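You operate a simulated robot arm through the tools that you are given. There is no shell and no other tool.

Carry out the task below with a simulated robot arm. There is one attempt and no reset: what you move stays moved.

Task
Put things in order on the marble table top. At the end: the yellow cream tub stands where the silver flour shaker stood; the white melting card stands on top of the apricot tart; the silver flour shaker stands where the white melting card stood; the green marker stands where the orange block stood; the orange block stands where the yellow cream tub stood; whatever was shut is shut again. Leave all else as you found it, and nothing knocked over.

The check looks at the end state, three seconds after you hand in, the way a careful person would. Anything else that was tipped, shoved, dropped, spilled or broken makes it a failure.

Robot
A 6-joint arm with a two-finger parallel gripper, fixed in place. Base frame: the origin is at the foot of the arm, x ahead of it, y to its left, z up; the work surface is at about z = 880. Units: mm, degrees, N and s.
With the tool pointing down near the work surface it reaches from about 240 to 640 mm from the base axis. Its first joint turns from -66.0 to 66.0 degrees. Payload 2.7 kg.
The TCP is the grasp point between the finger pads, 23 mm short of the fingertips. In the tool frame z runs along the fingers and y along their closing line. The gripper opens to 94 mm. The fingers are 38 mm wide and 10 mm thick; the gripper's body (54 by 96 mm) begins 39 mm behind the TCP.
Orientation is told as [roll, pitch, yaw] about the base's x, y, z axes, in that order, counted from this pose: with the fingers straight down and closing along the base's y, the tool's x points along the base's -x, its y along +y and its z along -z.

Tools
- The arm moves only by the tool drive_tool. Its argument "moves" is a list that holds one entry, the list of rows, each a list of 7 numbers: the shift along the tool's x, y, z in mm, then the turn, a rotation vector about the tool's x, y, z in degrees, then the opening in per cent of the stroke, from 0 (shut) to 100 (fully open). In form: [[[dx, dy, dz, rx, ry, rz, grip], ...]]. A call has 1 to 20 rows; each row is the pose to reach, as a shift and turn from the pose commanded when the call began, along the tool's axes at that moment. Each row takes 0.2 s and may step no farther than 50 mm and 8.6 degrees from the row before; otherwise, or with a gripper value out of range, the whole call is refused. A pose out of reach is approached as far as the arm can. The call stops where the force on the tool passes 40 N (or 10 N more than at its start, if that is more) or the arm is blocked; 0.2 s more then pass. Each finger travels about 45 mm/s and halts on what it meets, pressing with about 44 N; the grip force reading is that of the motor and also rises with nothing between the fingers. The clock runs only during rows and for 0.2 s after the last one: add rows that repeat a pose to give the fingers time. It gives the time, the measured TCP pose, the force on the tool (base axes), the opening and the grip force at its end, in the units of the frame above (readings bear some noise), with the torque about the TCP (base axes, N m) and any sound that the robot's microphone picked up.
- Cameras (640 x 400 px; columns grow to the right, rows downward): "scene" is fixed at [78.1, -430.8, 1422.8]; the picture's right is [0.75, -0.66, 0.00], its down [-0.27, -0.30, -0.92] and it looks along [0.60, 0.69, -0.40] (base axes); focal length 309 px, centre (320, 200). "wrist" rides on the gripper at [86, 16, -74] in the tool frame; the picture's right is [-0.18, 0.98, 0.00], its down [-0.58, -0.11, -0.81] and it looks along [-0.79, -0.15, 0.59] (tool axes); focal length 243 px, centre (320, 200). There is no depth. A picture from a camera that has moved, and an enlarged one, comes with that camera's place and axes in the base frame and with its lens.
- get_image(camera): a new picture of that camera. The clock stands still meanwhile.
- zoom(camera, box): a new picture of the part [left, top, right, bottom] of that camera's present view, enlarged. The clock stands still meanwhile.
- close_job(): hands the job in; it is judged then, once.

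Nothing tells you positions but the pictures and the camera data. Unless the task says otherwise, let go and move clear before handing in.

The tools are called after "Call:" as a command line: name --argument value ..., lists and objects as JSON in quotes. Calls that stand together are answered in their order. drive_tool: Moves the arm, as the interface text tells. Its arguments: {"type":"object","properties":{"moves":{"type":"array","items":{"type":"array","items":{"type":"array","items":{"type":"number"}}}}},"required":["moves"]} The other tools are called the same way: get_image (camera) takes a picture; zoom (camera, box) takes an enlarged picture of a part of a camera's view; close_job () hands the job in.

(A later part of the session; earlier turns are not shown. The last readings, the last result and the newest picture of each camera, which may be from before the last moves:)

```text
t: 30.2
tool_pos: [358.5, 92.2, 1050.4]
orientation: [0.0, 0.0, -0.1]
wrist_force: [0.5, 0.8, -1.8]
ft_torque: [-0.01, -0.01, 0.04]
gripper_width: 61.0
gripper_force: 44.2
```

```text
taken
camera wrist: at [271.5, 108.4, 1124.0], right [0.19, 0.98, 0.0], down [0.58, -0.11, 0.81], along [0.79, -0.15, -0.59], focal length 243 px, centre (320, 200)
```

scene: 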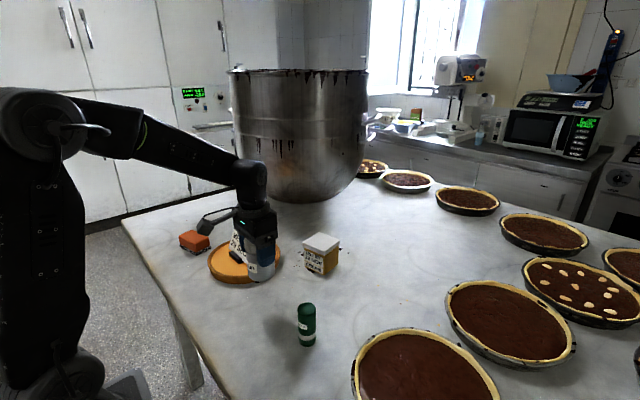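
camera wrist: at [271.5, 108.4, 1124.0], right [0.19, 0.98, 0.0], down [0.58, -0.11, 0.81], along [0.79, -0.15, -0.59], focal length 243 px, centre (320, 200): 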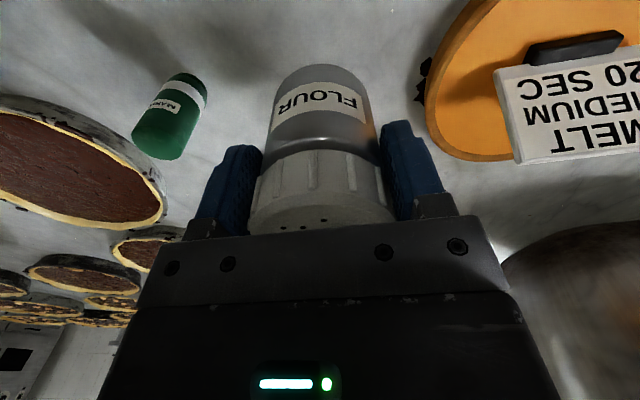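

I'll lower it most of the way, then go slowly to contact.

Call:
drive_tool --moves '[[[0, 0, 40, 0, 0, 0, 40], [0, 0, 75, 0, 0, 0, 40], [0, 0, 96, 0, 0, 0, 40], [0, 0, 96, 0, 0, 0, 40]]]'

Call:
drive_tool --moves '[[[0, 0, 2, 0, 0, 0, 40], [0, 0, 4, 0, 0, 0, 40], [0, 0, 5, 0, 0, 0, 40], [0, 0, 5, 0, 0, 0, 40]]]'

Call:
zoom --camera "scene" --box '[200, 200, 330, 330]'

```text
t: 31.2
tool_pos: [358.2, 90.5, 954.2]
orientation: [0.1, 0.0, -0.1]
wrist_force: [0.6, 0.8, -2.6]
ft_torque: [-0.02, 0.0, -0.02]
gripper_width: 61.0
gripper_force: 44.1
```

```text
t: 32.2
tool_pos: [357.5, 91.8, 949.9]
orientation: [0.0, 0.0, 0.0]
wrist_force: [0.7, -0.2, -3.3]
ft_torque: [-0.01, 0.01, 0.01]
gripper_width: 61.2
gripper_force: 44.2
```

```text
3.08 times, centred on (265, 265) of scene
camera zoom: at [78.1, -430.8, 1422.8], right [0.75, -0.66, 0.0], down [-0.27, -0.3, -0.92], along [0.6, 0.69, -0.4], focal length 950 px, centre (489, 0)
```

zoom: 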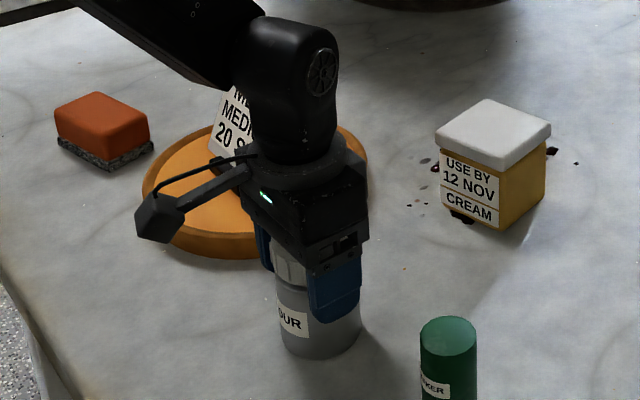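

Call:
drive_tool --moves '[[[0, 0, 1, 0, 0, 0, 40], [0, 0, 1.5, 0, 0, 0, 40], [0, 0, 1.5, 0, 0, 0, 40]]]'

```text
t: 33.0
tool_pos: [358.0, 90.4, 948.2]
orientation: [0.0, 0.0, 0.0]
wrist_force: [-3.1, -0.9, 7.7]
ft_torque: [-0.03, 0.23, 0.03]
gripper_width: 61.2
gripper_force: 43.4
```

It's in light contact with the table. I'll release.

Call:
drive_tool --moves '[[[0, 0, 0, 0, 0, 0, 68], [0, 0, 0, 0, 0, 0, 75], [0, 0, 0, 0, 0, 0, 85], [0, 0, 0, 0, 0, 0, 100], [0, 0, 0, 0, 0, 0, 100], [0, 0, 0, 0, 0, 0, 100]]]'

Call:
get_image --camera "wrist"

Call:
zoom --camera "scene" --box '[200, 200, 330, 330]'

```text
t: 34.4
tool_pos: [358.6, 90.2, 948.0]
orientation: [0.1, 0.1, -0.1]
wrist_force: [0.0, -0.1, 0.3]
ft_torque: [-0.01, -0.01, -0.01]
gripper_width: 93.7
gripper_force: 0.1
```

```text
taken
camera wrist: at [271.8, 106.3, 1021.8], right [0.19, 0.98, 0.0], down [0.58, -0.11, 0.81], along [0.79, -0.15, -0.59], focal length 243 px, centre (320, 200)
```

wrist: 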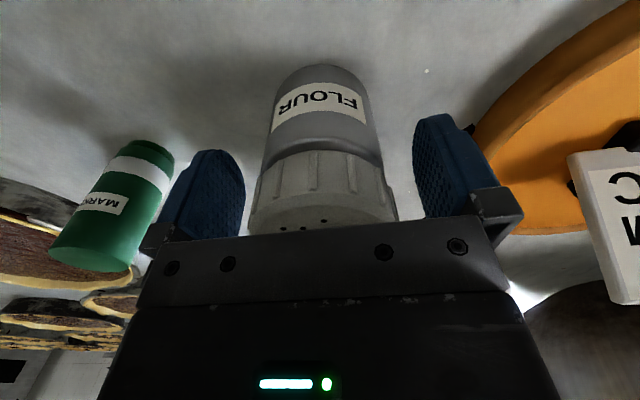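

```text
3.08 times, centred on (265, 265) of scene
camera zoom: at [78.1, -430.8, 1422.8], right [0.75, -0.66, 0.0], down [-0.27, -0.3, -0.92], along [0.6, 0.69, -0.4], focal length 950 px, centre (489, 0)
```

zoom: 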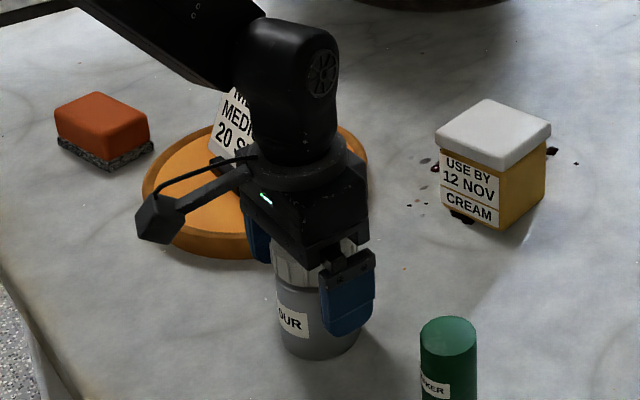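

The shaker is standing. I'll rise and move to look at the cream tub.

Call:
drive_tool --moves '[[[0, 0, -30, 0, 0, 0, 100], [0, 0, -75, 0, 0, 0, 100], [0, 0, -120, 0, 0, 0, 100], [-35, 20, -135, 0, 0, 0, 100], [-72, 40, -135, 0, 0, 0, 100], [-72, 40, -135, 0, 0, 0, 100]]]'

Call:
get_image --camera "wrist"

Call:
zoom --camera "wrist" --box '[260, 90, 420, 210]'

Call:
zoom --camera "scene" --box '[290, 220, 350, 280]'

Call:
zoom --camera "scene" --box '[170, 220, 360, 350]'

```text
t: 35.8
tool_pos: [430.7, 131.3, 1082.8]
orientation: [0.0, -0.1, -0.1]
wrist_force: [-0.7, -0.5, 0.2]
ft_torque: [-0.03, 0.01, 0.02]
gripper_width: 93.8
gripper_force: 0.1
```

```text
taken
camera wrist: at [344.5, 146.4, 1156.1], right [0.19, 0.98, 0.0], down [0.58, -0.11, 0.81], along [0.79, -0.15, -0.59], focal length 243 px, centre (320, 200)
```

wrist: 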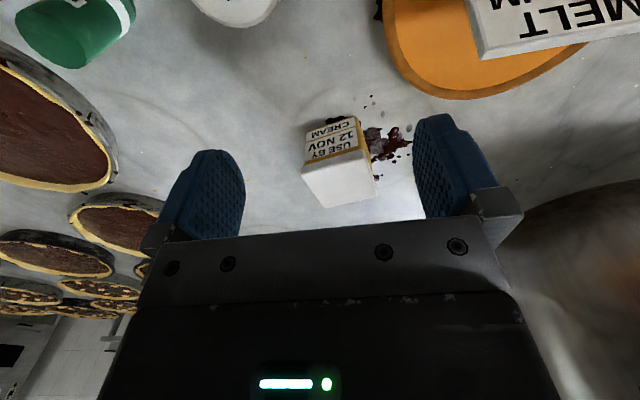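

```text
3.33 times, centred on (340, 150) of wrist
camera zoom: at [344.5, 146.4, 1156.1], right [0.19, 0.98, 0.0], down [0.58, -0.11, 0.81], along [0.79, -0.15, -0.59], focal length 809 px, centre (253, 367)
```

zoom: 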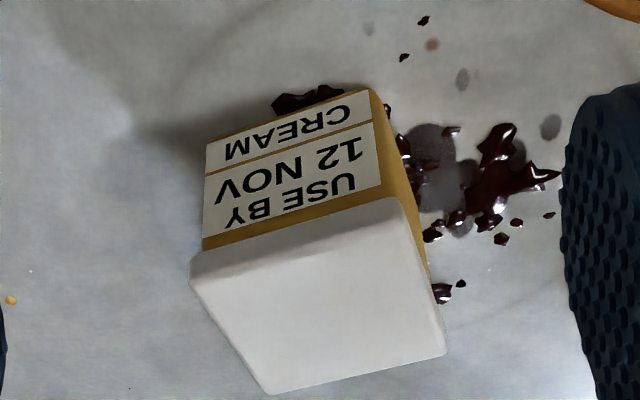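

```text
6.67 times, centred on (320, 250) of scene
camera zoom: at [78.1, -430.8, 1422.8], right [0.75, -0.66, 0.0], down [-0.27, -0.3, -0.92], along [0.6, 0.69, -0.4], focal length 2057 px, centre (320, -133)
```

zoom: 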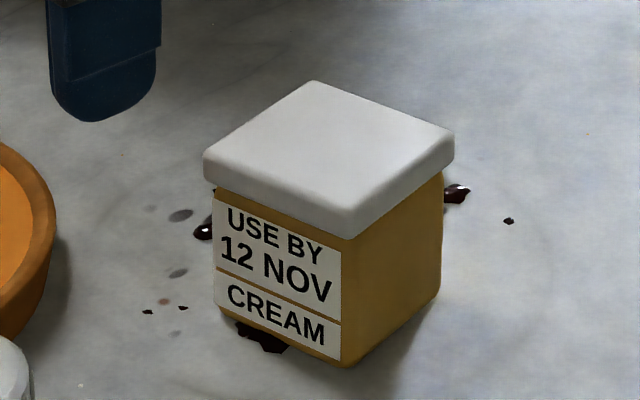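

```text
3.08 times, centred on (265, 285) of scene
camera zoom: at [78.1, -430.8, 1422.8], right [0.75, -0.66, 0.0], down [-0.27, -0.3, -0.92], along [0.6, 0.69, -0.4], focal length 950 px, centre (489, -62)
```

zoom: 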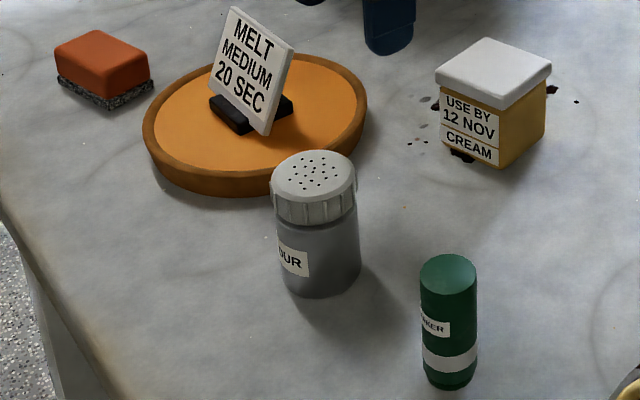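

The tub is about 80 mm tall with a lid about 76 mm wide. Its centre is near (581, 133) and it is turned about 11.5°. I'll move above it with the gripper turned to match.

Call:
drive_tool --moves '[[[-38, 0.5, 5, 0, 0, -3, 100], [-76, 1, 10, 0, 0, -6, 100], [-114, 1.4, 16, 0, 0, -9, 100], [-150.8, 1.7, 22.8, 0, 0, -11.6, 100], [-150.8, 1.7, 22.8, 0, 0, -11.6, 100]]]'

Call:
get_image --camera "wrist"

Call:
zoom --camera "scene" --box '[260, 160, 380, 280]'

```text
t: 37.0
tool_pos: [580.0, 131.7, 1058.7]
orientation: [0.0, 0.2, 11.6]
wrist_force: [0.3, -0.3, 1.0]
ft_torque: [0.02, 0.03, 0.0]
gripper_width: 94.1
gripper_force: 0.0
```

```text
taken
camera wrist: at [492.3, 130.2, 1132.5], right [-0.02, 1.0, 0.0], down [0.59, 0.01, 0.81], along [0.81, 0.01, -0.59], focal length 243 px, centre (320, 200)
```

wrist: 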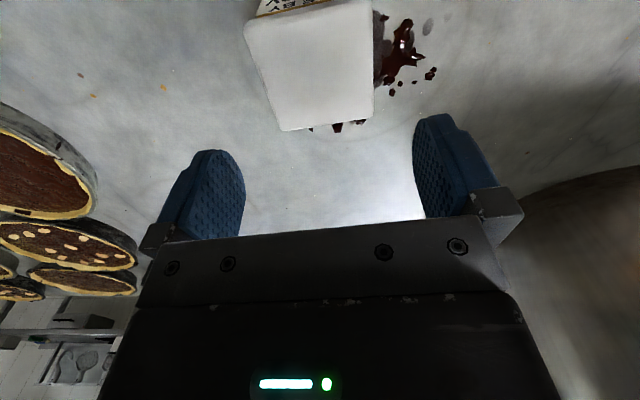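

```text
3.33 times, centred on (320, 220) of scene
camera zoom: at [78.1, -430.8, 1422.8], right [0.75, -0.66, 0.0], down [-0.27, -0.3, -0.92], along [0.6, 0.69, -0.4], focal length 1029 px, centre (320, 133)
```

zoom: 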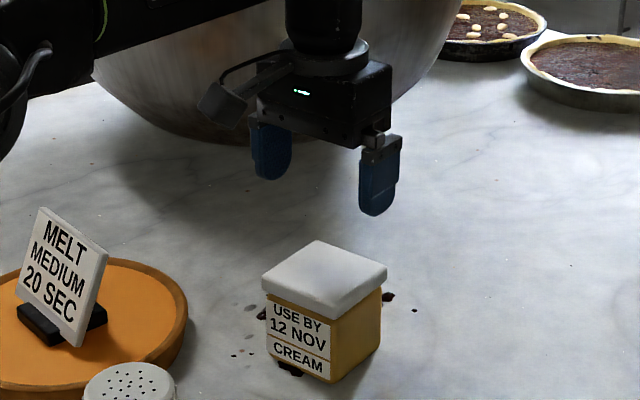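

Aligned to within a couple of millimetres. I'll lower to just above the lid and check the clearance on both sides.

Call:
drive_tool --moves '[[[-1.5, 0, 35, 0, 0, 1, 100], [-1.5, 0, 65, 0, 0, 1, 100], [-1.5, 0, 65, 0, 0, 1, 100]]]'

Call:
get_image --camera "wrist"

Call:
zoom --camera "scene" --box '[280, 200, 360, 280]'

```text
t: 37.8
tool_pos: [581.8, 132.3, 994.3]
orientation: [-0.1, 0.0, 10.4]
wrist_force: [-0.3, 0.0, -0.4]
ft_torque: [0.02, 0.03, 0.01]
gripper_width: 93.8
gripper_force: 0.1
```

```text
taken
camera wrist: at [494.1, 132.2, 1067.9], right [0.0, 1.0, 0.0], down [0.59, 0.0, 0.81], along [0.81, 0.0, -0.59], focal length 243 px, centre (320, 200)
```

wrist: 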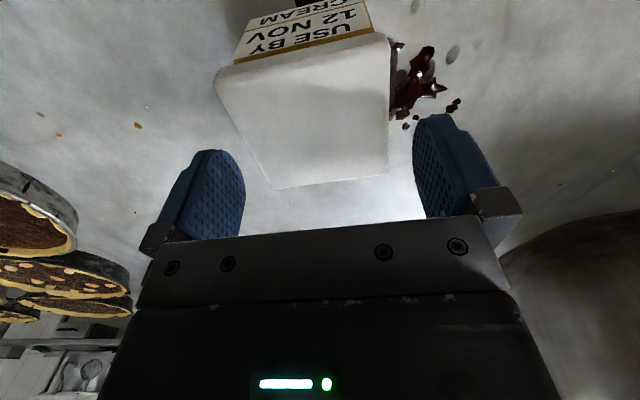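

```text
5.00 times, centred on (320, 240) of scene
camera zoom: at [78.1, -430.8, 1422.8], right [0.75, -0.66, 0.0], down [-0.27, -0.3, -0.92], along [0.6, 0.69, -0.4], focal length 1543 px, centre (320, 0)
```

zoom: 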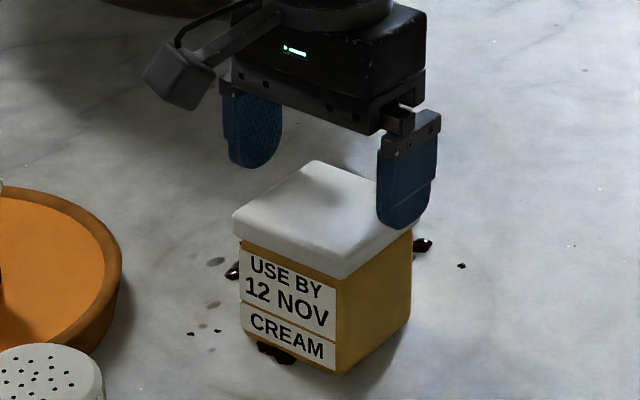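

The clearance looks even on both sides. I'll descend the rest of the way around the tub.

Call:
drive_tool --moves '[[[0, -1.2, 15, 0, 0, -0.4, 100], [0, -1.2, 30, 0, 0, -0.4, 100], [0, -1.2, 45, 0, 0, -0.4, 100], [0, -1.2, 57, 0, 0, -0.4, 100], [0, -1.2, 64, 0, 0, -0.4, 100], [0, -1.2, 64, 0, 0, -0.4, 100]]]'

Call:
get_image --camera "wrist"

Call:
zoom --camera "scene" --box '[280, 200, 360, 280]'

```text
t: 39.2
tool_pos: [581.1, 130.5, 931.3]
orientation: [0.0, 0.0, 11.0]
wrist_force: [-0.5, -0.1, 0.0]
ft_torque: [-0.01, -0.01, -0.02]
gripper_width: 94.0
gripper_force: 0.1
```

```text
taken
camera wrist: at [494.5, 130.0, 1004.7], right [-0.01, 1.0, 0.0], down [0.59, 0.0, 0.81], along [0.81, 0.0, -0.59], focal length 243 px, centre (320, 200)
```

wrist: 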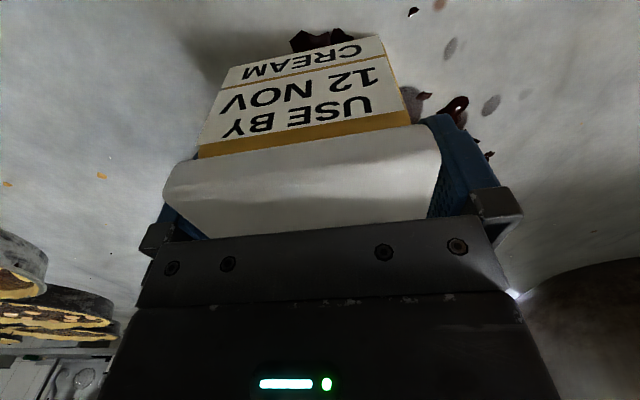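

```text
5.00 times, centred on (320, 240) of scene
camera zoom: at [78.1, -430.8, 1422.8], right [0.75, -0.66, 0.0], down [-0.27, -0.3, -0.92], along [0.6, 0.69, -0.4], focal length 1543 px, centre (320, 0)
```

zoom: 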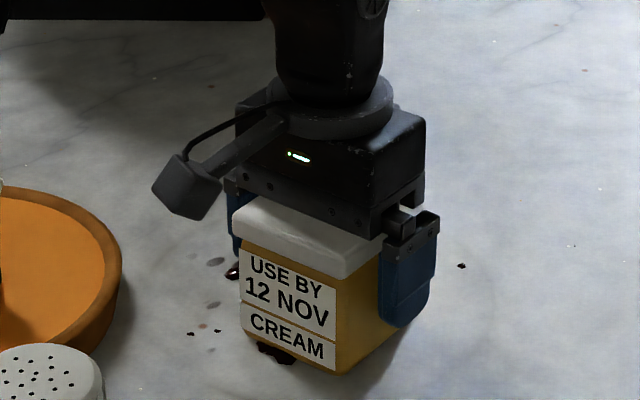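

The fingers are down on both sides of the tub without touching. I'll close gently.

Call:
drive_tool --moves '[[[0, 0, 0, 0, 0, 0, 90], [0, 0, 0, 0, 0, 0, 82], [0, 0, 0, 0, 0, 0, 74], [0, 0, 0, 0, 0, 0, 65], [0, 0, 0, 0, 0, 0, 60], [0, 0, 0, 0, 0, 0, 60]]]'

Call:
get_image --camera "wrist"

Call:
zoom --camera "scene" --box '[280, 200, 360, 280]'

```text
t: 40.6
tool_pos: [581.3, 131.1, 931.6]
orientation: [0.0, 0.0, 10.9]
wrist_force: [-0.4, -0.9, 0.0]
ft_torque: [0.04, 0.03, 0.08]
gripper_width: 74.9
gripper_force: 44.2
```

```text
taken
camera wrist: at [494.5, 130.0, 1004.9], right [-0.01, 1.0, 0.0], down [0.59, 0.0, 0.81], along [0.81, 0.0, -0.59], focal length 243 px, centre (320, 200)
```

wrist: 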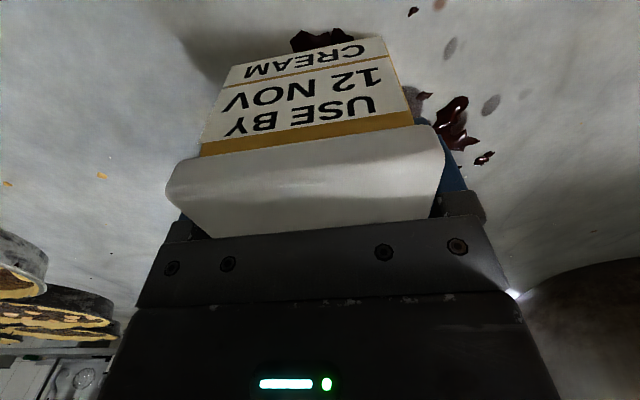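

```text
5.00 times, centred on (320, 240) of scene
camera zoom: at [78.1, -430.8, 1422.8], right [0.75, -0.66, 0.0], down [-0.27, -0.3, -0.92], along [0.6, 0.69, -0.4], focal length 1543 px, centre (320, 0)
```

zoom: 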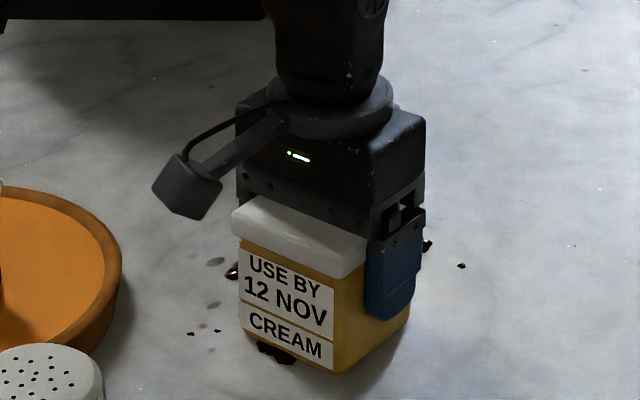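

Gripped at 75 mm, on the lid rim. I'll lift just 8 mm first to check that the tub body comes with the lid.

Call:
drive_tool --moves '[[[0, 0, -3, 0, 0, 0, 60], [0, 0, -6, 0, 0, 0, 60], [0, 0, -8, 0, 0, 0, 60], [0, 0, -8, 0, 0, 0, 60]]]'

Call:
get_image --camera "wrist"

Call:
zoom --camera "scene" --box '[280, 200, 360, 280]'

```text
t: 41.6
tool_pos: [582.9, 129.9, 941.3]
orientation: [0.0, 0.0, 10.9]
wrist_force: [0.4, -0.4, -3.7]
ft_torque: [0.01, -0.04, 0.0]
gripper_width: 74.8
gripper_force: 44.2
```

```text
taken
camera wrist: at [494.8, 129.9, 1013.0], right [-0.01, 1.0, 0.0], down [0.59, 0.0, 0.81], along [0.81, 0.0, -0.59], focal length 243 px, centre (320, 200)
```

wrist: 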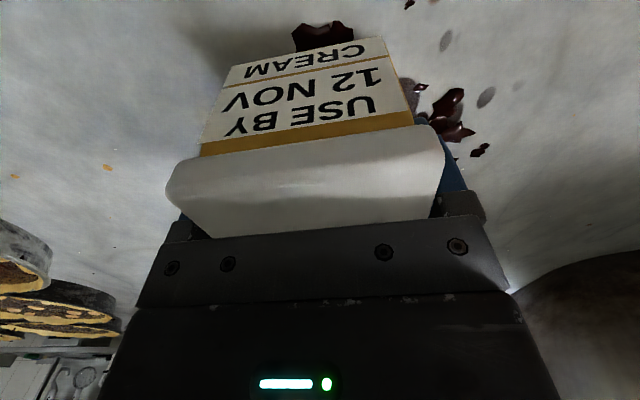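

```text
5.00 times, centred on (320, 240) of scene
camera zoom: at [78.1, -430.8, 1422.8], right [0.75, -0.66, 0.0], down [-0.27, -0.3, -0.92], along [0.6, 0.69, -0.4], focal length 1543 px, centre (320, 0)
```

zoom: 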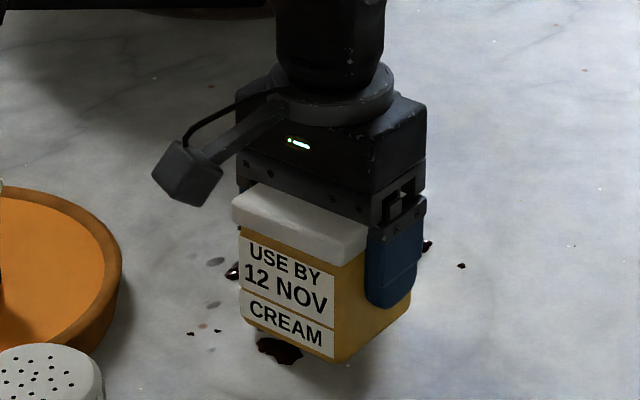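

The body and lid stay together. I'll lift it and carry it to the shaker's old spot at (514.5, −50.5).

Call:
drive_tool --moves '[[[0, 0, -20, 0, 0, 0, 60], [0, 0, -45, 0, 0, 0, 60], [20, -33.1, -50, 0, 0, 0, 60], [40, -66.2, -50, 0, 0, 0, 60], [60, -99.4, -50, 0, 0, 0, 60], [80, -132.5, -50, 0, 0, 0, 60], [100.1, -165.6, -50, 0, 0, 0, 60], [100.1, -165.6, -50, 0, 0, 0, 60]]]'

Call:
get_image --camera "scene"

Call:
get_image --camera "wrist"

```text
t: 43.4
tool_pos: [516.2, -51.5, 990.5]
orientation: [0.0, 0.0, 11.0]
wrist_force: [-0.4, -0.3, -3.9]
ft_torque: [0.01, 0.0, 0.01]
gripper_width: 74.8
gripper_force: 44.4
```

```text
taken
```

scene: 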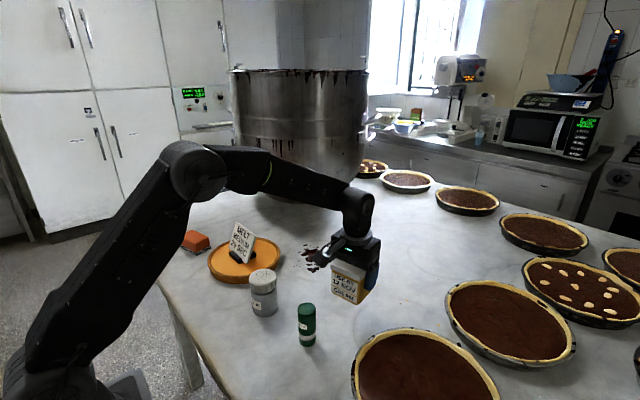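

```text
taken
camera wrist: at [428.7, -53.0, 1063.6], right [-0.01, 1.0, 0.0], down [0.59, 0.0, 0.81], along [0.81, 0.0, -0.59], focal length 243 px, centre (320, 200)
```

wrist: 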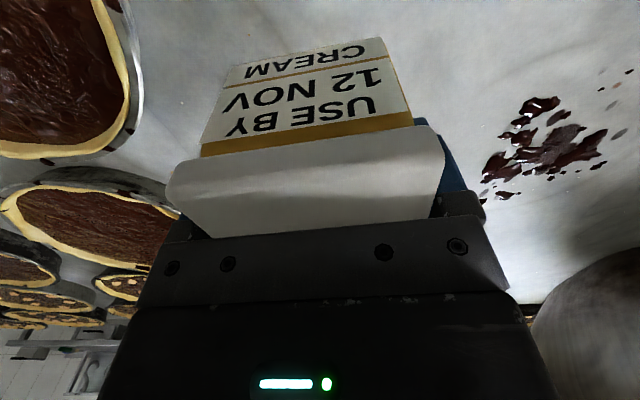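

Over the spot with clear space around it. I'll lower it, slowly at the end.

Call:
drive_tool --moves '[[[0, 0, 25, 0, 0, 0, 60], [0, 0, 45, 0, 0, 0, 60], [0, 0, 53, 0, 0, 0, 60], [0, 0, 53, 0, 0, 0, 60]]]'

Call:
drive_tool --moves '[[[0, 0, 1.5, 0, 0, 0, 60], [0, 0, 3, 0, 0, 0, 60], [0, 0, 3, 0, 0, 0, 60]]]'

```text
t: 44.4
tool_pos: [516.5, -51.1, 936.8]
orientation: [-0.1, 0.0, 10.9]
wrist_force: [0.6, -0.7, -3.2]
ft_torque: [-0.04, -0.02, -0.01]
gripper_width: 74.6
gripper_force: 44.0
```

```text
t: 45.2
tool_pos: [516.1, -51.4, 933.2]
orientation: [0.1, 0.1, 10.9]
wrist_force: [0.3, -0.2, -2.6]
ft_torque: [-0.01, -0.01, -0.03]
gripper_width: 74.8
gripper_force: 43.5
```

Call:
drive_tool --moves '[[[1.3, 0.6, 0, 0, 0, 0, 60], [1.3, 0.6, 1, 0, 0, 0, 60], [1.3, 0.6, 1.6, 0, 0, 0, 60], [1.3, 0.6, 1.6, 0, 0, 0, 60]]]'

```text
t: 46.2
tool_pos: [514.6, -50.7, 931.4]
orientation: [-0.1, 0.0, 10.9]
wrist_force: [-0.8, -1.2, -3.5]
ft_torque: [-0.02, -0.02, 0.0]
gripper_width: 75.0
gripper_force: 43.9
```

Call:
drive_tool --moves '[[[0, 0, 0.7, 0, 0, 0, 60], [0, 0, 1.2, 0, 0, 0, 60], [0, 0, 1.2, 0, 0, 0, 60]]]'

```text
t: 47.0
tool_pos: [513.9, -50.4, 931.6]
orientation: [0.0, -0.1, 10.9]
wrist_force: [-3.0, -0.6, 11.2]
ft_torque: [0.28, 0.78, 0.13]
gripper_width: 74.7
gripper_force: 43.8
```

Contact made. I'll release and check before retreating.

Call:
drive_tool --moves '[[[0, 0, 0, 0, 0, 0, 83], [0, 0, 0, 0, 0, 0, 90], [0, 0, 0, 0, 0, 0, 100], [0, 0, 0, 0, 0, 0, 100], [0, 0, 0, 0, 0, 0, 100]]]'

Call:
get_image --camera "wrist"

Call:
zoom --camera "scene" --box '[290, 210, 410, 330]'

```text
t: 48.2
tool_pos: [514.2, -50.5, 931.8]
orientation: [0.0, 0.0, 11.0]
wrist_force: [0.1, 0.1, -0.1]
ft_torque: [-0.01, -0.01, -0.02]
gripper_width: 94.0
gripper_force: 0.1
```

```text
taken
camera wrist: at [426.3, -51.3, 1003.9], right [-0.01, 1.0, 0.0], down [0.59, 0.0, 0.81], along [0.81, 0.0, -0.59], focal length 243 px, centre (320, 200)
```

wrist: 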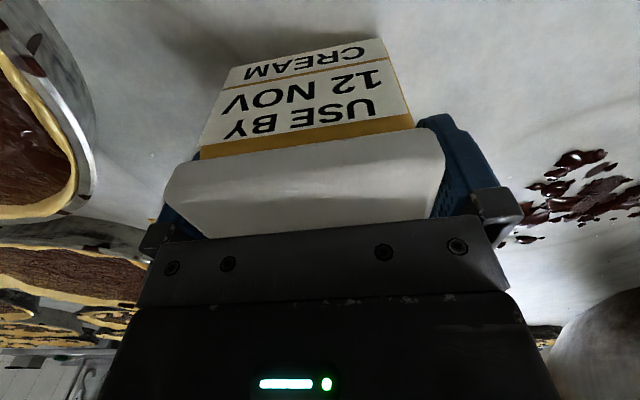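

```text
3.33 times, centred on (350, 270) of scene
camera zoom: at [78.1, -430.8, 1422.8], right [0.75, -0.66, 0.0], down [-0.27, -0.3, -0.92], along [0.6, 0.69, -0.4], focal length 1029 px, centre (220, -33)
```

zoom: 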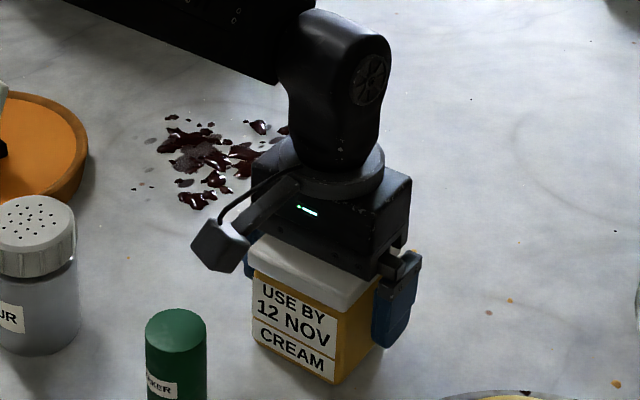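

The tub is in place. I'll rise clear and zoom in on the orange block.

Call:
drive_tool --moves '[[[0, 0, -15, 0, 0, 0, 100], [0, 0, -40, 0, 0, 0, 100], [0, 0, -80, 0, 0, 0, 100], [0, 0, -125, 0, 0, 0, 100], [0, 0, -160, 0, 0, 0, 100], [0, 0, -160, 0, 0, 0, 100]]]'

Call:
zoom --camera "scene" --box '[165, 215, 225, 265]'

Call:
zoom --camera "scene" --box '[220, 210, 400, 350]'

```text
t: 49.6
tool_pos: [514.3, -49.8, 1092.0]
orientation: [0.0, 0.0, 10.9]
wrist_force: [-0.5, -1.2, -0.4]
ft_torque: [-0.01, 0.0, 0.01]
gripper_width: 94.3
gripper_force: 0.1
```

```text
8.00 times, centred on (195, 240) of scene
camera zoom: at [78.1, -430.8, 1422.8], right [0.75, -0.66, 0.0], down [-0.27, -0.3, -0.92], along [0.6, 0.69, -0.4], focal length 2469 px, centre (1320, -120)
```

zoom: 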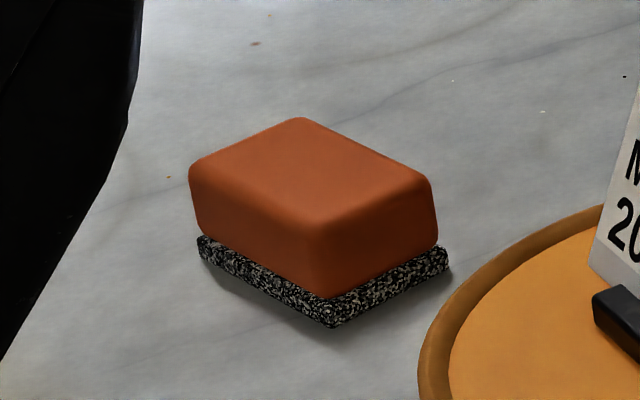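

```text
2.86 times, centred on (310, 280) of scene
camera zoom: at [78.1, -430.8, 1422.8], right [0.75, -0.66, 0.0], down [-0.27, -0.3, -0.92], along [0.6, 0.69, -0.4], focal length 882 px, centre (349, -29)
```

zoom: 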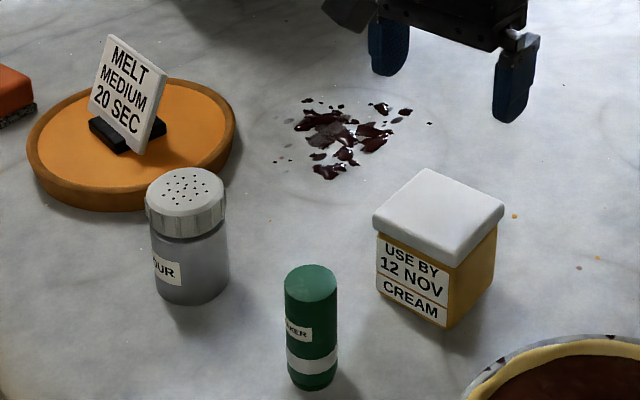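

The block measures about 88 × 54 × 46 mm, is centred near (337, 472) and is turned about 13°. I'll go there high, turning the gripper to about 103° so it closes across the short side.

Call:
drive_tool --moves '[[[5.8, 42, 0.9, 0, 0, -7.1, 100], [11.6, 84.1, 1.8, 0, 0, -14.2, 100], [17.4, 126.1, 2.8, 0, 0, -21.3, 100], [23.2, 168.2, 3.7, 0, 0, -28.3, 100], [29, 210.2, 4.6, 0, 0, -35.4, 100], [34.8, 252.3, 5.5, 0, 0, -42.5, 100], [40.5, 294.3, 6.5, 0, 0, -49.6, 100], [46.3, 336.4, 7.4, 0, 0, -56.7, 100], [52.1, 378.4, 8.3, 0, 0, -63.8, 100], [57.9, 420.5, 9.2, 0, 0, -70.8, 100], [63.7, 462.5, 10.2, 0, 0, -77.9, 100], [69.5, 504.6, 11.1, 0, 0, -85, 100], [75.3, 546.6, 12, 0, 0, -92.1, 100], [75.3, 546.6, 12, 0, 0, -92.1, 100]]]'

Call:
get_image --camera "wrist"

Call:
get_image --camera "scene"

```text
t: 52.6
tool_pos: [336.5, 472.6, 1078.3]
orientation: [0.0, 0.0, 103.2]
wrist_force: [-0.8, 0.4, 0.1]
ft_torque: [0.0, 0.0, 0.01]
gripper_width: 93.8
gripper_force: 0.0
```

```text
taken
camera wrist: at [340.9, 384.0, 1151.7], right [-1.0, -0.04, 0.0], down [-0.03, 0.59, 0.81], along [-0.04, 0.81, -0.59], focal length 243 px, centre (320, 200)
```

wrist: 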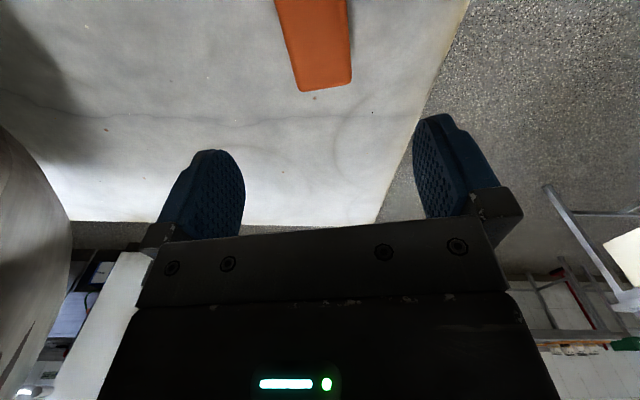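

```text
taken
```

scene: 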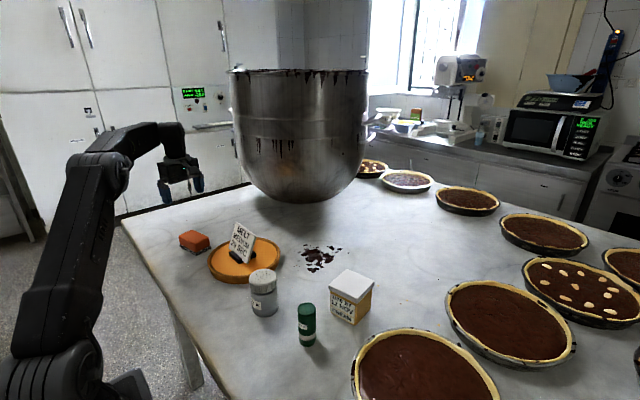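

The block is centred to within about 2 mm. I'll descend to just above the table, with the fingertips around the orange part.

Call:
drive_tool --moves '[[[2.5, -2, 40, 0, 0, 0, 100], [2.5, -2, 80, 0, 0, 0, 100], [2.5, -2, 110, 0, 0, 0, 100], [2.5, -2, 110, 0, 0, 0, 100]]]'

Call:
get_image --camera "wrist"

Call:
zoom --camera "scene" --box '[150, 190, 280, 290]'

```text
t: 53.6
tool_pos: [340.4, 470.0, 969.5]
orientation: [0.0, 0.1, 103.0]
wrist_force: [0.0, 0.5, -0.4]
ft_torque: [0.0, 0.04, -0.01]
gripper_width: 93.9
gripper_force: 0.2
```

```text
taken
camera wrist: at [343.3, 381.4, 1042.4], right [-1.0, -0.04, 0.0], down [-0.03, 0.59, 0.81], along [-0.03, 0.81, -0.59], focal length 243 px, centre (320, 200)
```

wrist: 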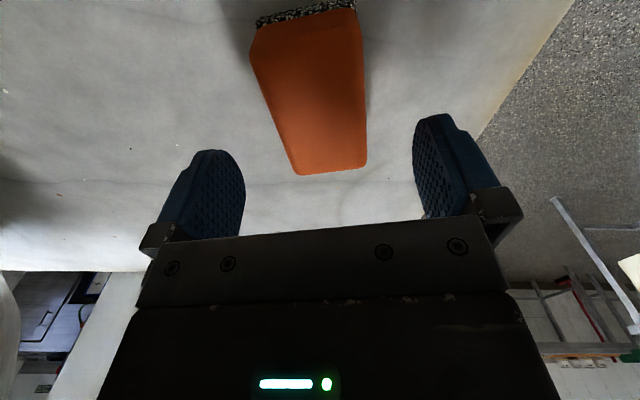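

```text
4.00 times, centred on (215, 240) of scene
camera zoom: at [78.1, -430.8, 1422.8], right [0.75, -0.66, 0.0], down [-0.27, -0.3, -0.92], along [0.6, 0.69, -0.4], focal length 1234 px, centre (740, 40)
```

zoom: 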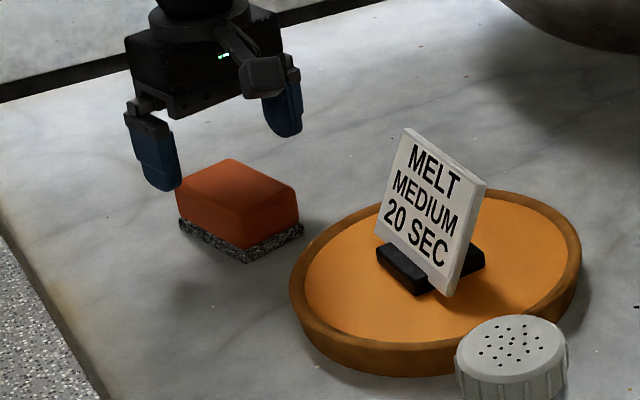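

Looks good. I'll descend the last 52 mm.

Call:
drive_tool --moves '[[[1.5, 0, 20, 0, 0, 0, 100], [1.5, 0, 38, 0, 0, 0, 100], [1.5, 0, 48, 0, 0, 0, 100], [1.5, 0, 52.5, 0, 0, 0, 100], [1.5, 0, 52.5, 0, 0, 0, 100]]]'

Call:
get_image --camera "wrist"

Call:
zoom --camera "scene" --box '[150, 190, 280, 290]'

```text
t: 54.8
tool_pos: [339.1, 468.8, 916.3]
orientation: [0.1, 0.0, 103.1]
wrist_force: [0.2, 0.0, -0.5]
ft_torque: [-0.02, 0.01, -0.04]
gripper_width: 93.8
gripper_force: 0.1
```

```text
taken
camera wrist: at [343.5, 380.4, 989.1], right [-1.0, -0.04, 0.0], down [-0.03, 0.59, 0.81], along [-0.03, 0.81, -0.59], focal length 243 px, centre (320, 200)
```

wrist: 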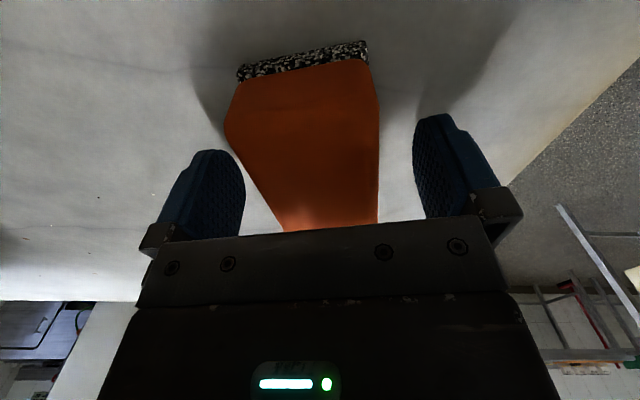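

```text
4.00 times, centred on (215, 240) of scene
camera zoom: at [78.1, -430.8, 1422.8], right [0.75, -0.66, 0.0], down [-0.27, -0.3, -0.92], along [0.6, 0.69, -0.4], focal length 1234 px, centre (740, 40)
```

zoom: 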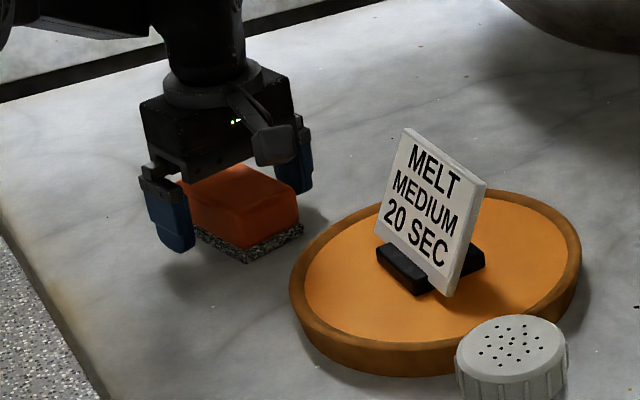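

The fingers straddle the block without touching. I'll close.

Call:
drive_tool --moves '[[[0, 0, 0, 0, 0, 0, 80], [0, 0, 0, 0, 0, 0, 65], [0, 0, 0, 0, 0, 0, 55], [0, 0, 0, 0, 0, 0, 45], [0, 0, 0, 0, 0, 0, 35], [0, 0, 0, 0, 0, 0, 35], [0, 0, 0, 0, 0, 0, 35]]]'

Call:
get_image --camera "wrist"

Call:
zoom --camera "scene" --box '[150, 190, 280, 290]'

```text
t: 56.4
tool_pos: [339.7, 467.8, 917.1]
orientation: [0.0, 0.0, 103.0]
wrist_force: [1.6, -0.3, 0.1]
ft_torque: [-0.01, -0.01, 0.01]
gripper_width: 54.6
gripper_force: 43.5
```

```text
taken
camera wrist: at [343.6, 380.5, 989.4], right [-1.0, -0.04, 0.0], down [-0.03, 0.59, 0.81], along [-0.03, 0.81, -0.59], focal length 243 px, centre (320, 200)
```

wrist: 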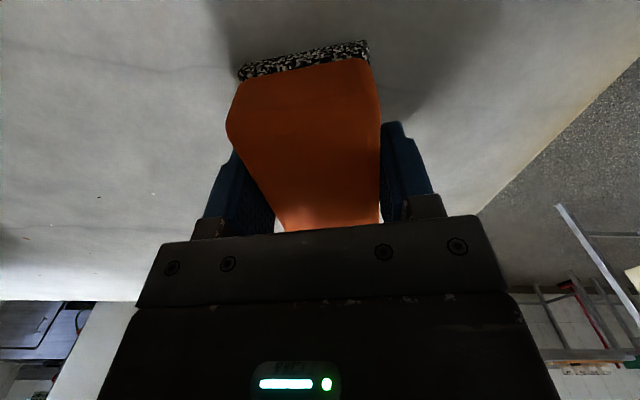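

```text
4.00 times, centred on (215, 240) of scene
camera zoom: at [78.1, -430.8, 1422.8], right [0.75, -0.66, 0.0], down [-0.27, -0.3, -0.92], along [0.6, 0.69, -0.4], focal length 1234 px, centre (740, 40)
```

zoom: 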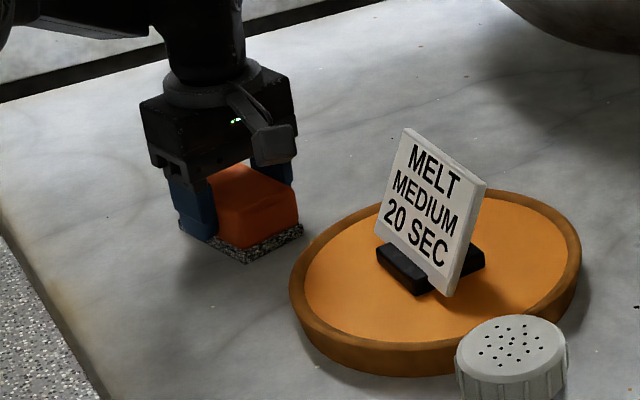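

Gripped at 54.6 mm. I'll do a small test lift to confirm the whole block comes up.

Call:
drive_tool --moves '[[[0, 0, -5, 0, 0, 0, 35], [0, 0, -10, 0, 0, 0, 35], [0, 0, -15, 0, 0, 0, 35], [0, 0, -15, 0, 0, 0, 35]]]'

Call:
get_image --camera "wrist"

Call:
zoom --camera "scene" --box '[150, 190, 280, 290]'

```text
t: 57.4
tool_pos: [339.4, 469.6, 931.1]
orientation: [0.0, 0.1, 103.0]
wrist_force: [-0.2, 0.0, -1.6]
ft_torque: [0.0, -0.02, 0.03]
gripper_width: 54.2
gripper_force: 43.9
```

```text
taken
camera wrist: at [343.5, 380.2, 1004.4], right [-1.0, -0.04, 0.0], down [-0.03, 0.59, 0.81], along [-0.03, 0.81, -0.59], focal length 243 px, centre (320, 200)
```

wrist: 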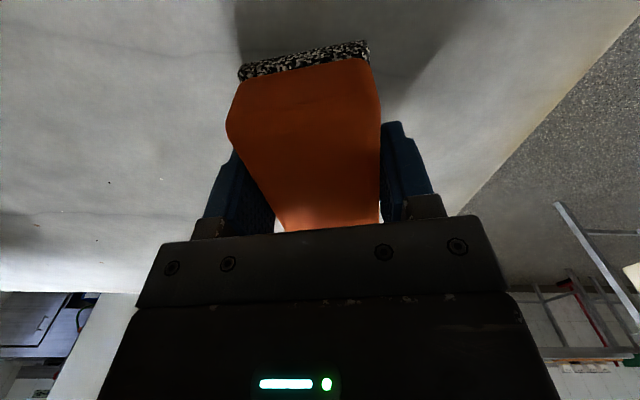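

```text
4.00 times, centred on (215, 240) of scene
camera zoom: at [78.1, -430.8, 1422.8], right [0.75, -0.66, 0.0], down [-0.27, -0.3, -0.92], along [0.6, 0.69, -0.4], focal length 1234 px, centre (740, 40)
```

zoom: 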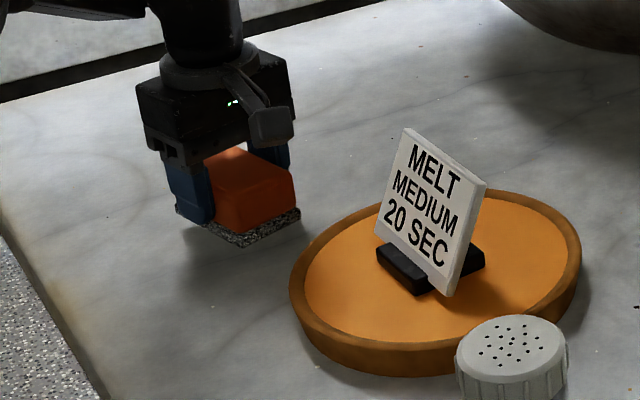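

The whole block lifts. I'll raise it well above the card and carry it to the tub's old spot at (581.5, 131).

Call:
drive_tool --moves '[[[0, 0, -36, 0, 0, 0, 35], [0, 0, -72, 0, 0, 0, 35], [0, 0, -108, 0, 0, 0, 35], [0, 0, -144, 0, 0, 0, 35], [38.4, -16, -144, 0, 0, 0, 35], [76.8, -32, -144, 0, 0, 0, 35], [115.2, -48, -144, 0, 0, 0, 35], [153.6, -64, -144, 0, 0, 0, 35], [192, -80, -144, 0, 0, 0, 35], [230.4, -96, -144, 0, 0, 0, 35], [268.8, -112, -144, 0, 0, 0, 35], [307.2, -128, -144, 0, 0, 0, 35], [345.6, -144, -144, 0, 0, 0, 35], [384, -159.9, -144, 0, 0, 0, 35], [384, -159.9, -144, 0, 0, 0, 35]]]'

Call:
get_image --camera "scene"

Call:
get_image --camera "wrist"

```text
t: 60.6
tool_pos: [582.0, 130.6, 1075.3]
orientation: [0.0, 0.0, 102.9]
wrist_force: [0.1, 0.9, -1.7]
ft_torque: [-0.03, 0.0, 0.0]
gripper_width: 54.4
gripper_force: 44.1
```

```text
taken
```

scene: 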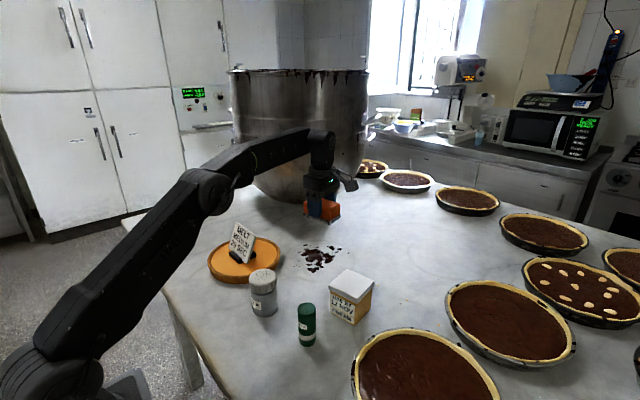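

```text
taken
camera wrist: at [586.4, 41.8, 1148.8], right [-1.0, -0.04, 0.0], down [-0.02, 0.59, 0.81], along [-0.03, 0.81, -0.59], focal length 243 px, centre (320, 200)
```

wrist: 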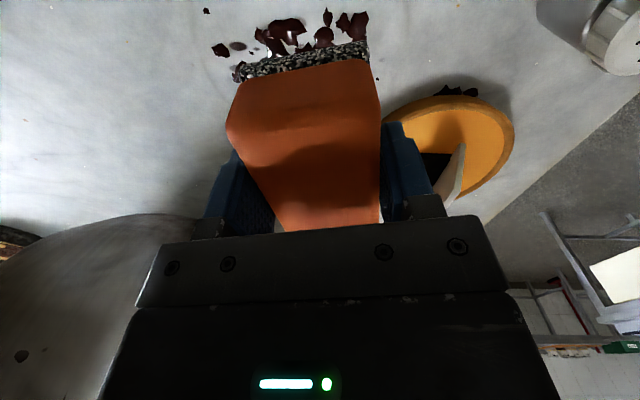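

I'll lower it to just above the table, then settle it gently.

Call:
drive_tool --moves '[[[0, 0, 40, 0, 0, 0, 35], [0, 0, 80, 0, 0, 0, 35], [0, 0, 120, 0, 0, 0, 35], [0, 0, 140, 0, 0, 0, 35], [0, 0, 151, 0, 0, 0, 35], [0, 0, 151, 0, 0, 0, 35]]]'

Call:
get_image --camera "wrist"

Call:
zoom --camera "scene" --box '[260, 180, 400, 300]'

```text
t: 62.0
tool_pos: [581.7, 130.1, 923.5]
orientation: [0.0, 0.0, 103.0]
wrist_force: [-0.2, 0.2, -1.6]
ft_torque: [0.01, 0.0, 0.03]
gripper_width: 54.4
gripper_force: 43.8
```

```text
taken
camera wrist: at [586.0, 42.2, 997.3], right [-1.0, -0.04, 0.0], down [-0.02, 0.59, 0.81], along [-0.03, 0.81, -0.59], focal length 243 px, centre (320, 200)
```

wrist: 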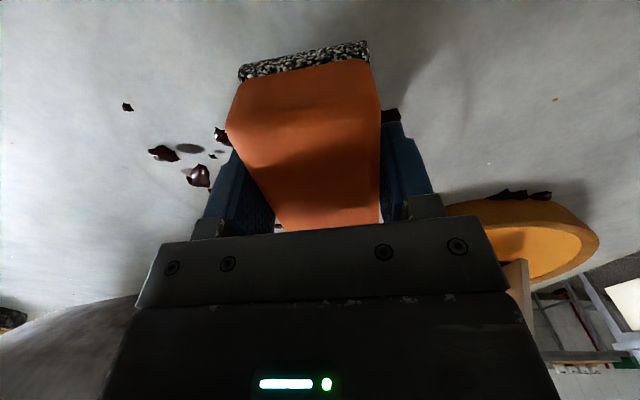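

```text
3.33 times, centred on (330, 240) of scene
camera zoom: at [78.1, -430.8, 1422.8], right [0.75, -0.66, 0.0], down [-0.27, -0.3, -0.92], along [0.6, 0.69, -0.4], focal length 1029 px, centre (287, 67)
```

zoom: 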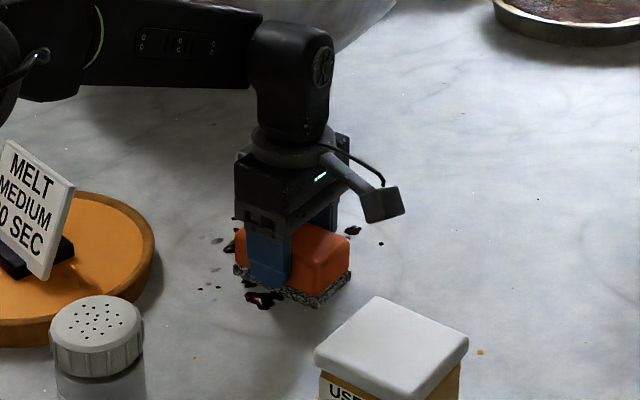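

Call:
drive_tool --moves '[[[0, 0, 2, 0, 0, 0, 35], [0, 0, 4, 0, 0, 0, 35], [0, 0, 5.5, 0, 0, 0, 35], [0, 0, 5.5, 0, 0, 0, 35]]]'

Call:
drive_tool --moves '[[[0, 0, 0.8, 0, 0, 0, 35], [0, 0, 1.5, 0, 0, 0, 35], [0, 0, 1.5, 0, 0, 0, 35]]]'

```text
t: 63.0
tool_pos: [581.4, 130.9, 919.2]
orientation: [0.1, 0.0, 103.1]
wrist_force: [0.2, -0.5, -1.0]
ft_torque: [0.0, -0.03, 0.03]
gripper_width: 54.3
gripper_force: 44.4
```

```text
t: 63.8
tool_pos: [582.6, 131.3, 915.8]
orientation: [0.1, 0.0, 103.0]
wrist_force: [0.1, 0.4, -2.1]
ft_torque: [-0.03, 0.0, 0.03]
gripper_width: 54.3
gripper_force: 44.3
```

Call:
drive_tool --moves '[[[0, 0, 0.6, 0, 0, 0, 35], [0, 0, 1.2, 0, 0, 0, 35], [0, 0, 1.2, 0, 0, 0, 35]]]'

```text
t: 64.6
tool_pos: [581.8, 130.1, 917.3]
orientation: [0.0, 0.1, 103.0]
wrist_force: [-0.6, 1.5, -0.2]
ft_torque: [0.02, -0.02, 0.02]
gripper_width: 54.7
gripper_force: 43.8
```

Call:
drive_tool --moves '[[[0, 0, 0.5, 0, 0, 0, 35], [0, 0, 0.9, 0, 0, 0, 35], [0, 0, 0.9, 0, 0, 0, 35]]]'

```text
t: 65.4
tool_pos: [581.4, 129.9, 915.4]
orientation: [-0.1, 0.0, 103.1]
wrist_force: [-4.7, -0.9, 9.1]
ft_torque: [0.02, 0.44, -0.03]
gripper_width: 54.6
gripper_force: 43.8
```

Light contact with the table. I'll release and check.

Call:
drive_tool --moves '[[[0, 0, 0, 0, 0, 0, 62], [0, 0, 0, 0, 0, 0, 70], [0, 0, 0, 0, 0, 0, 85], [0, 0, 0, 0, 0, 0, 100], [0, 0, 0, 0, 0, 0, 100], [0, 0, 0, 0, 0, 0, 100]]]'

Call:
drive_tool --moves '[[[0, 0, -20, 0, 0, 0, 100], [0, 0, -60, 0, 0, 0, 100], [0, 0, -105, 0, 0, 0, 100], [0, 0, -150, 0, 0, 0, 100], [0, 0, -165, 0, 0, 0, 100], [0, 0, -165, 0, 0, 0, 100]]]'

Call:
get_image --camera "wrist"

Call:
zoom --camera "scene" --box '[260, 200, 400, 350]'

```text
t: 66.8
tool_pos: [581.2, 130.7, 915.4]
orientation: [0.0, 0.0, 102.9]
wrist_force: [-0.5, -0.3, 0.7]
ft_torque: [0.0, 0.0, 0.01]
gripper_width: 93.9
gripper_force: 0.0
```

```text
t: 68.2
tool_pos: [582.6, 132.1, 1080.3]
orientation: [0.0, 0.0, 103.0]
wrist_force: [0.3, 0.2, 0.4]
ft_torque: [0.01, 0.03, 0.01]
gripper_width: 94.0
gripper_force: 0.0
```

```text
taken
camera wrist: at [586.3, 42.5, 1154.1], right [-1.0, -0.04, 0.0], down [-0.02, 0.59, 0.81], along [-0.03, 0.81, -0.59], focal length 243 px, centre (320, 200)
```

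wrist: 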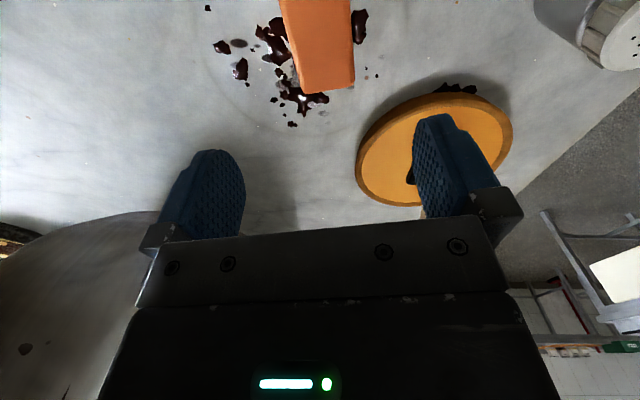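

```text
2.67 times, centred on (330, 275) of scene
camera zoom: at [78.1, -430.8, 1422.8], right [0.75, -0.66, 0.0], down [-0.27, -0.3, -0.92], along [0.6, 0.69, -0.4], focal length 823 px, centre (293, 0)
```

zoom: 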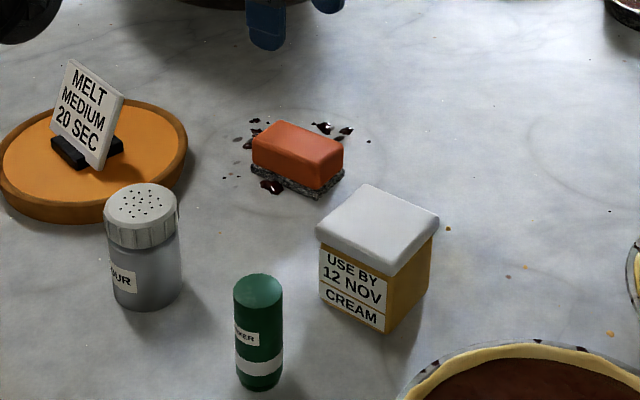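

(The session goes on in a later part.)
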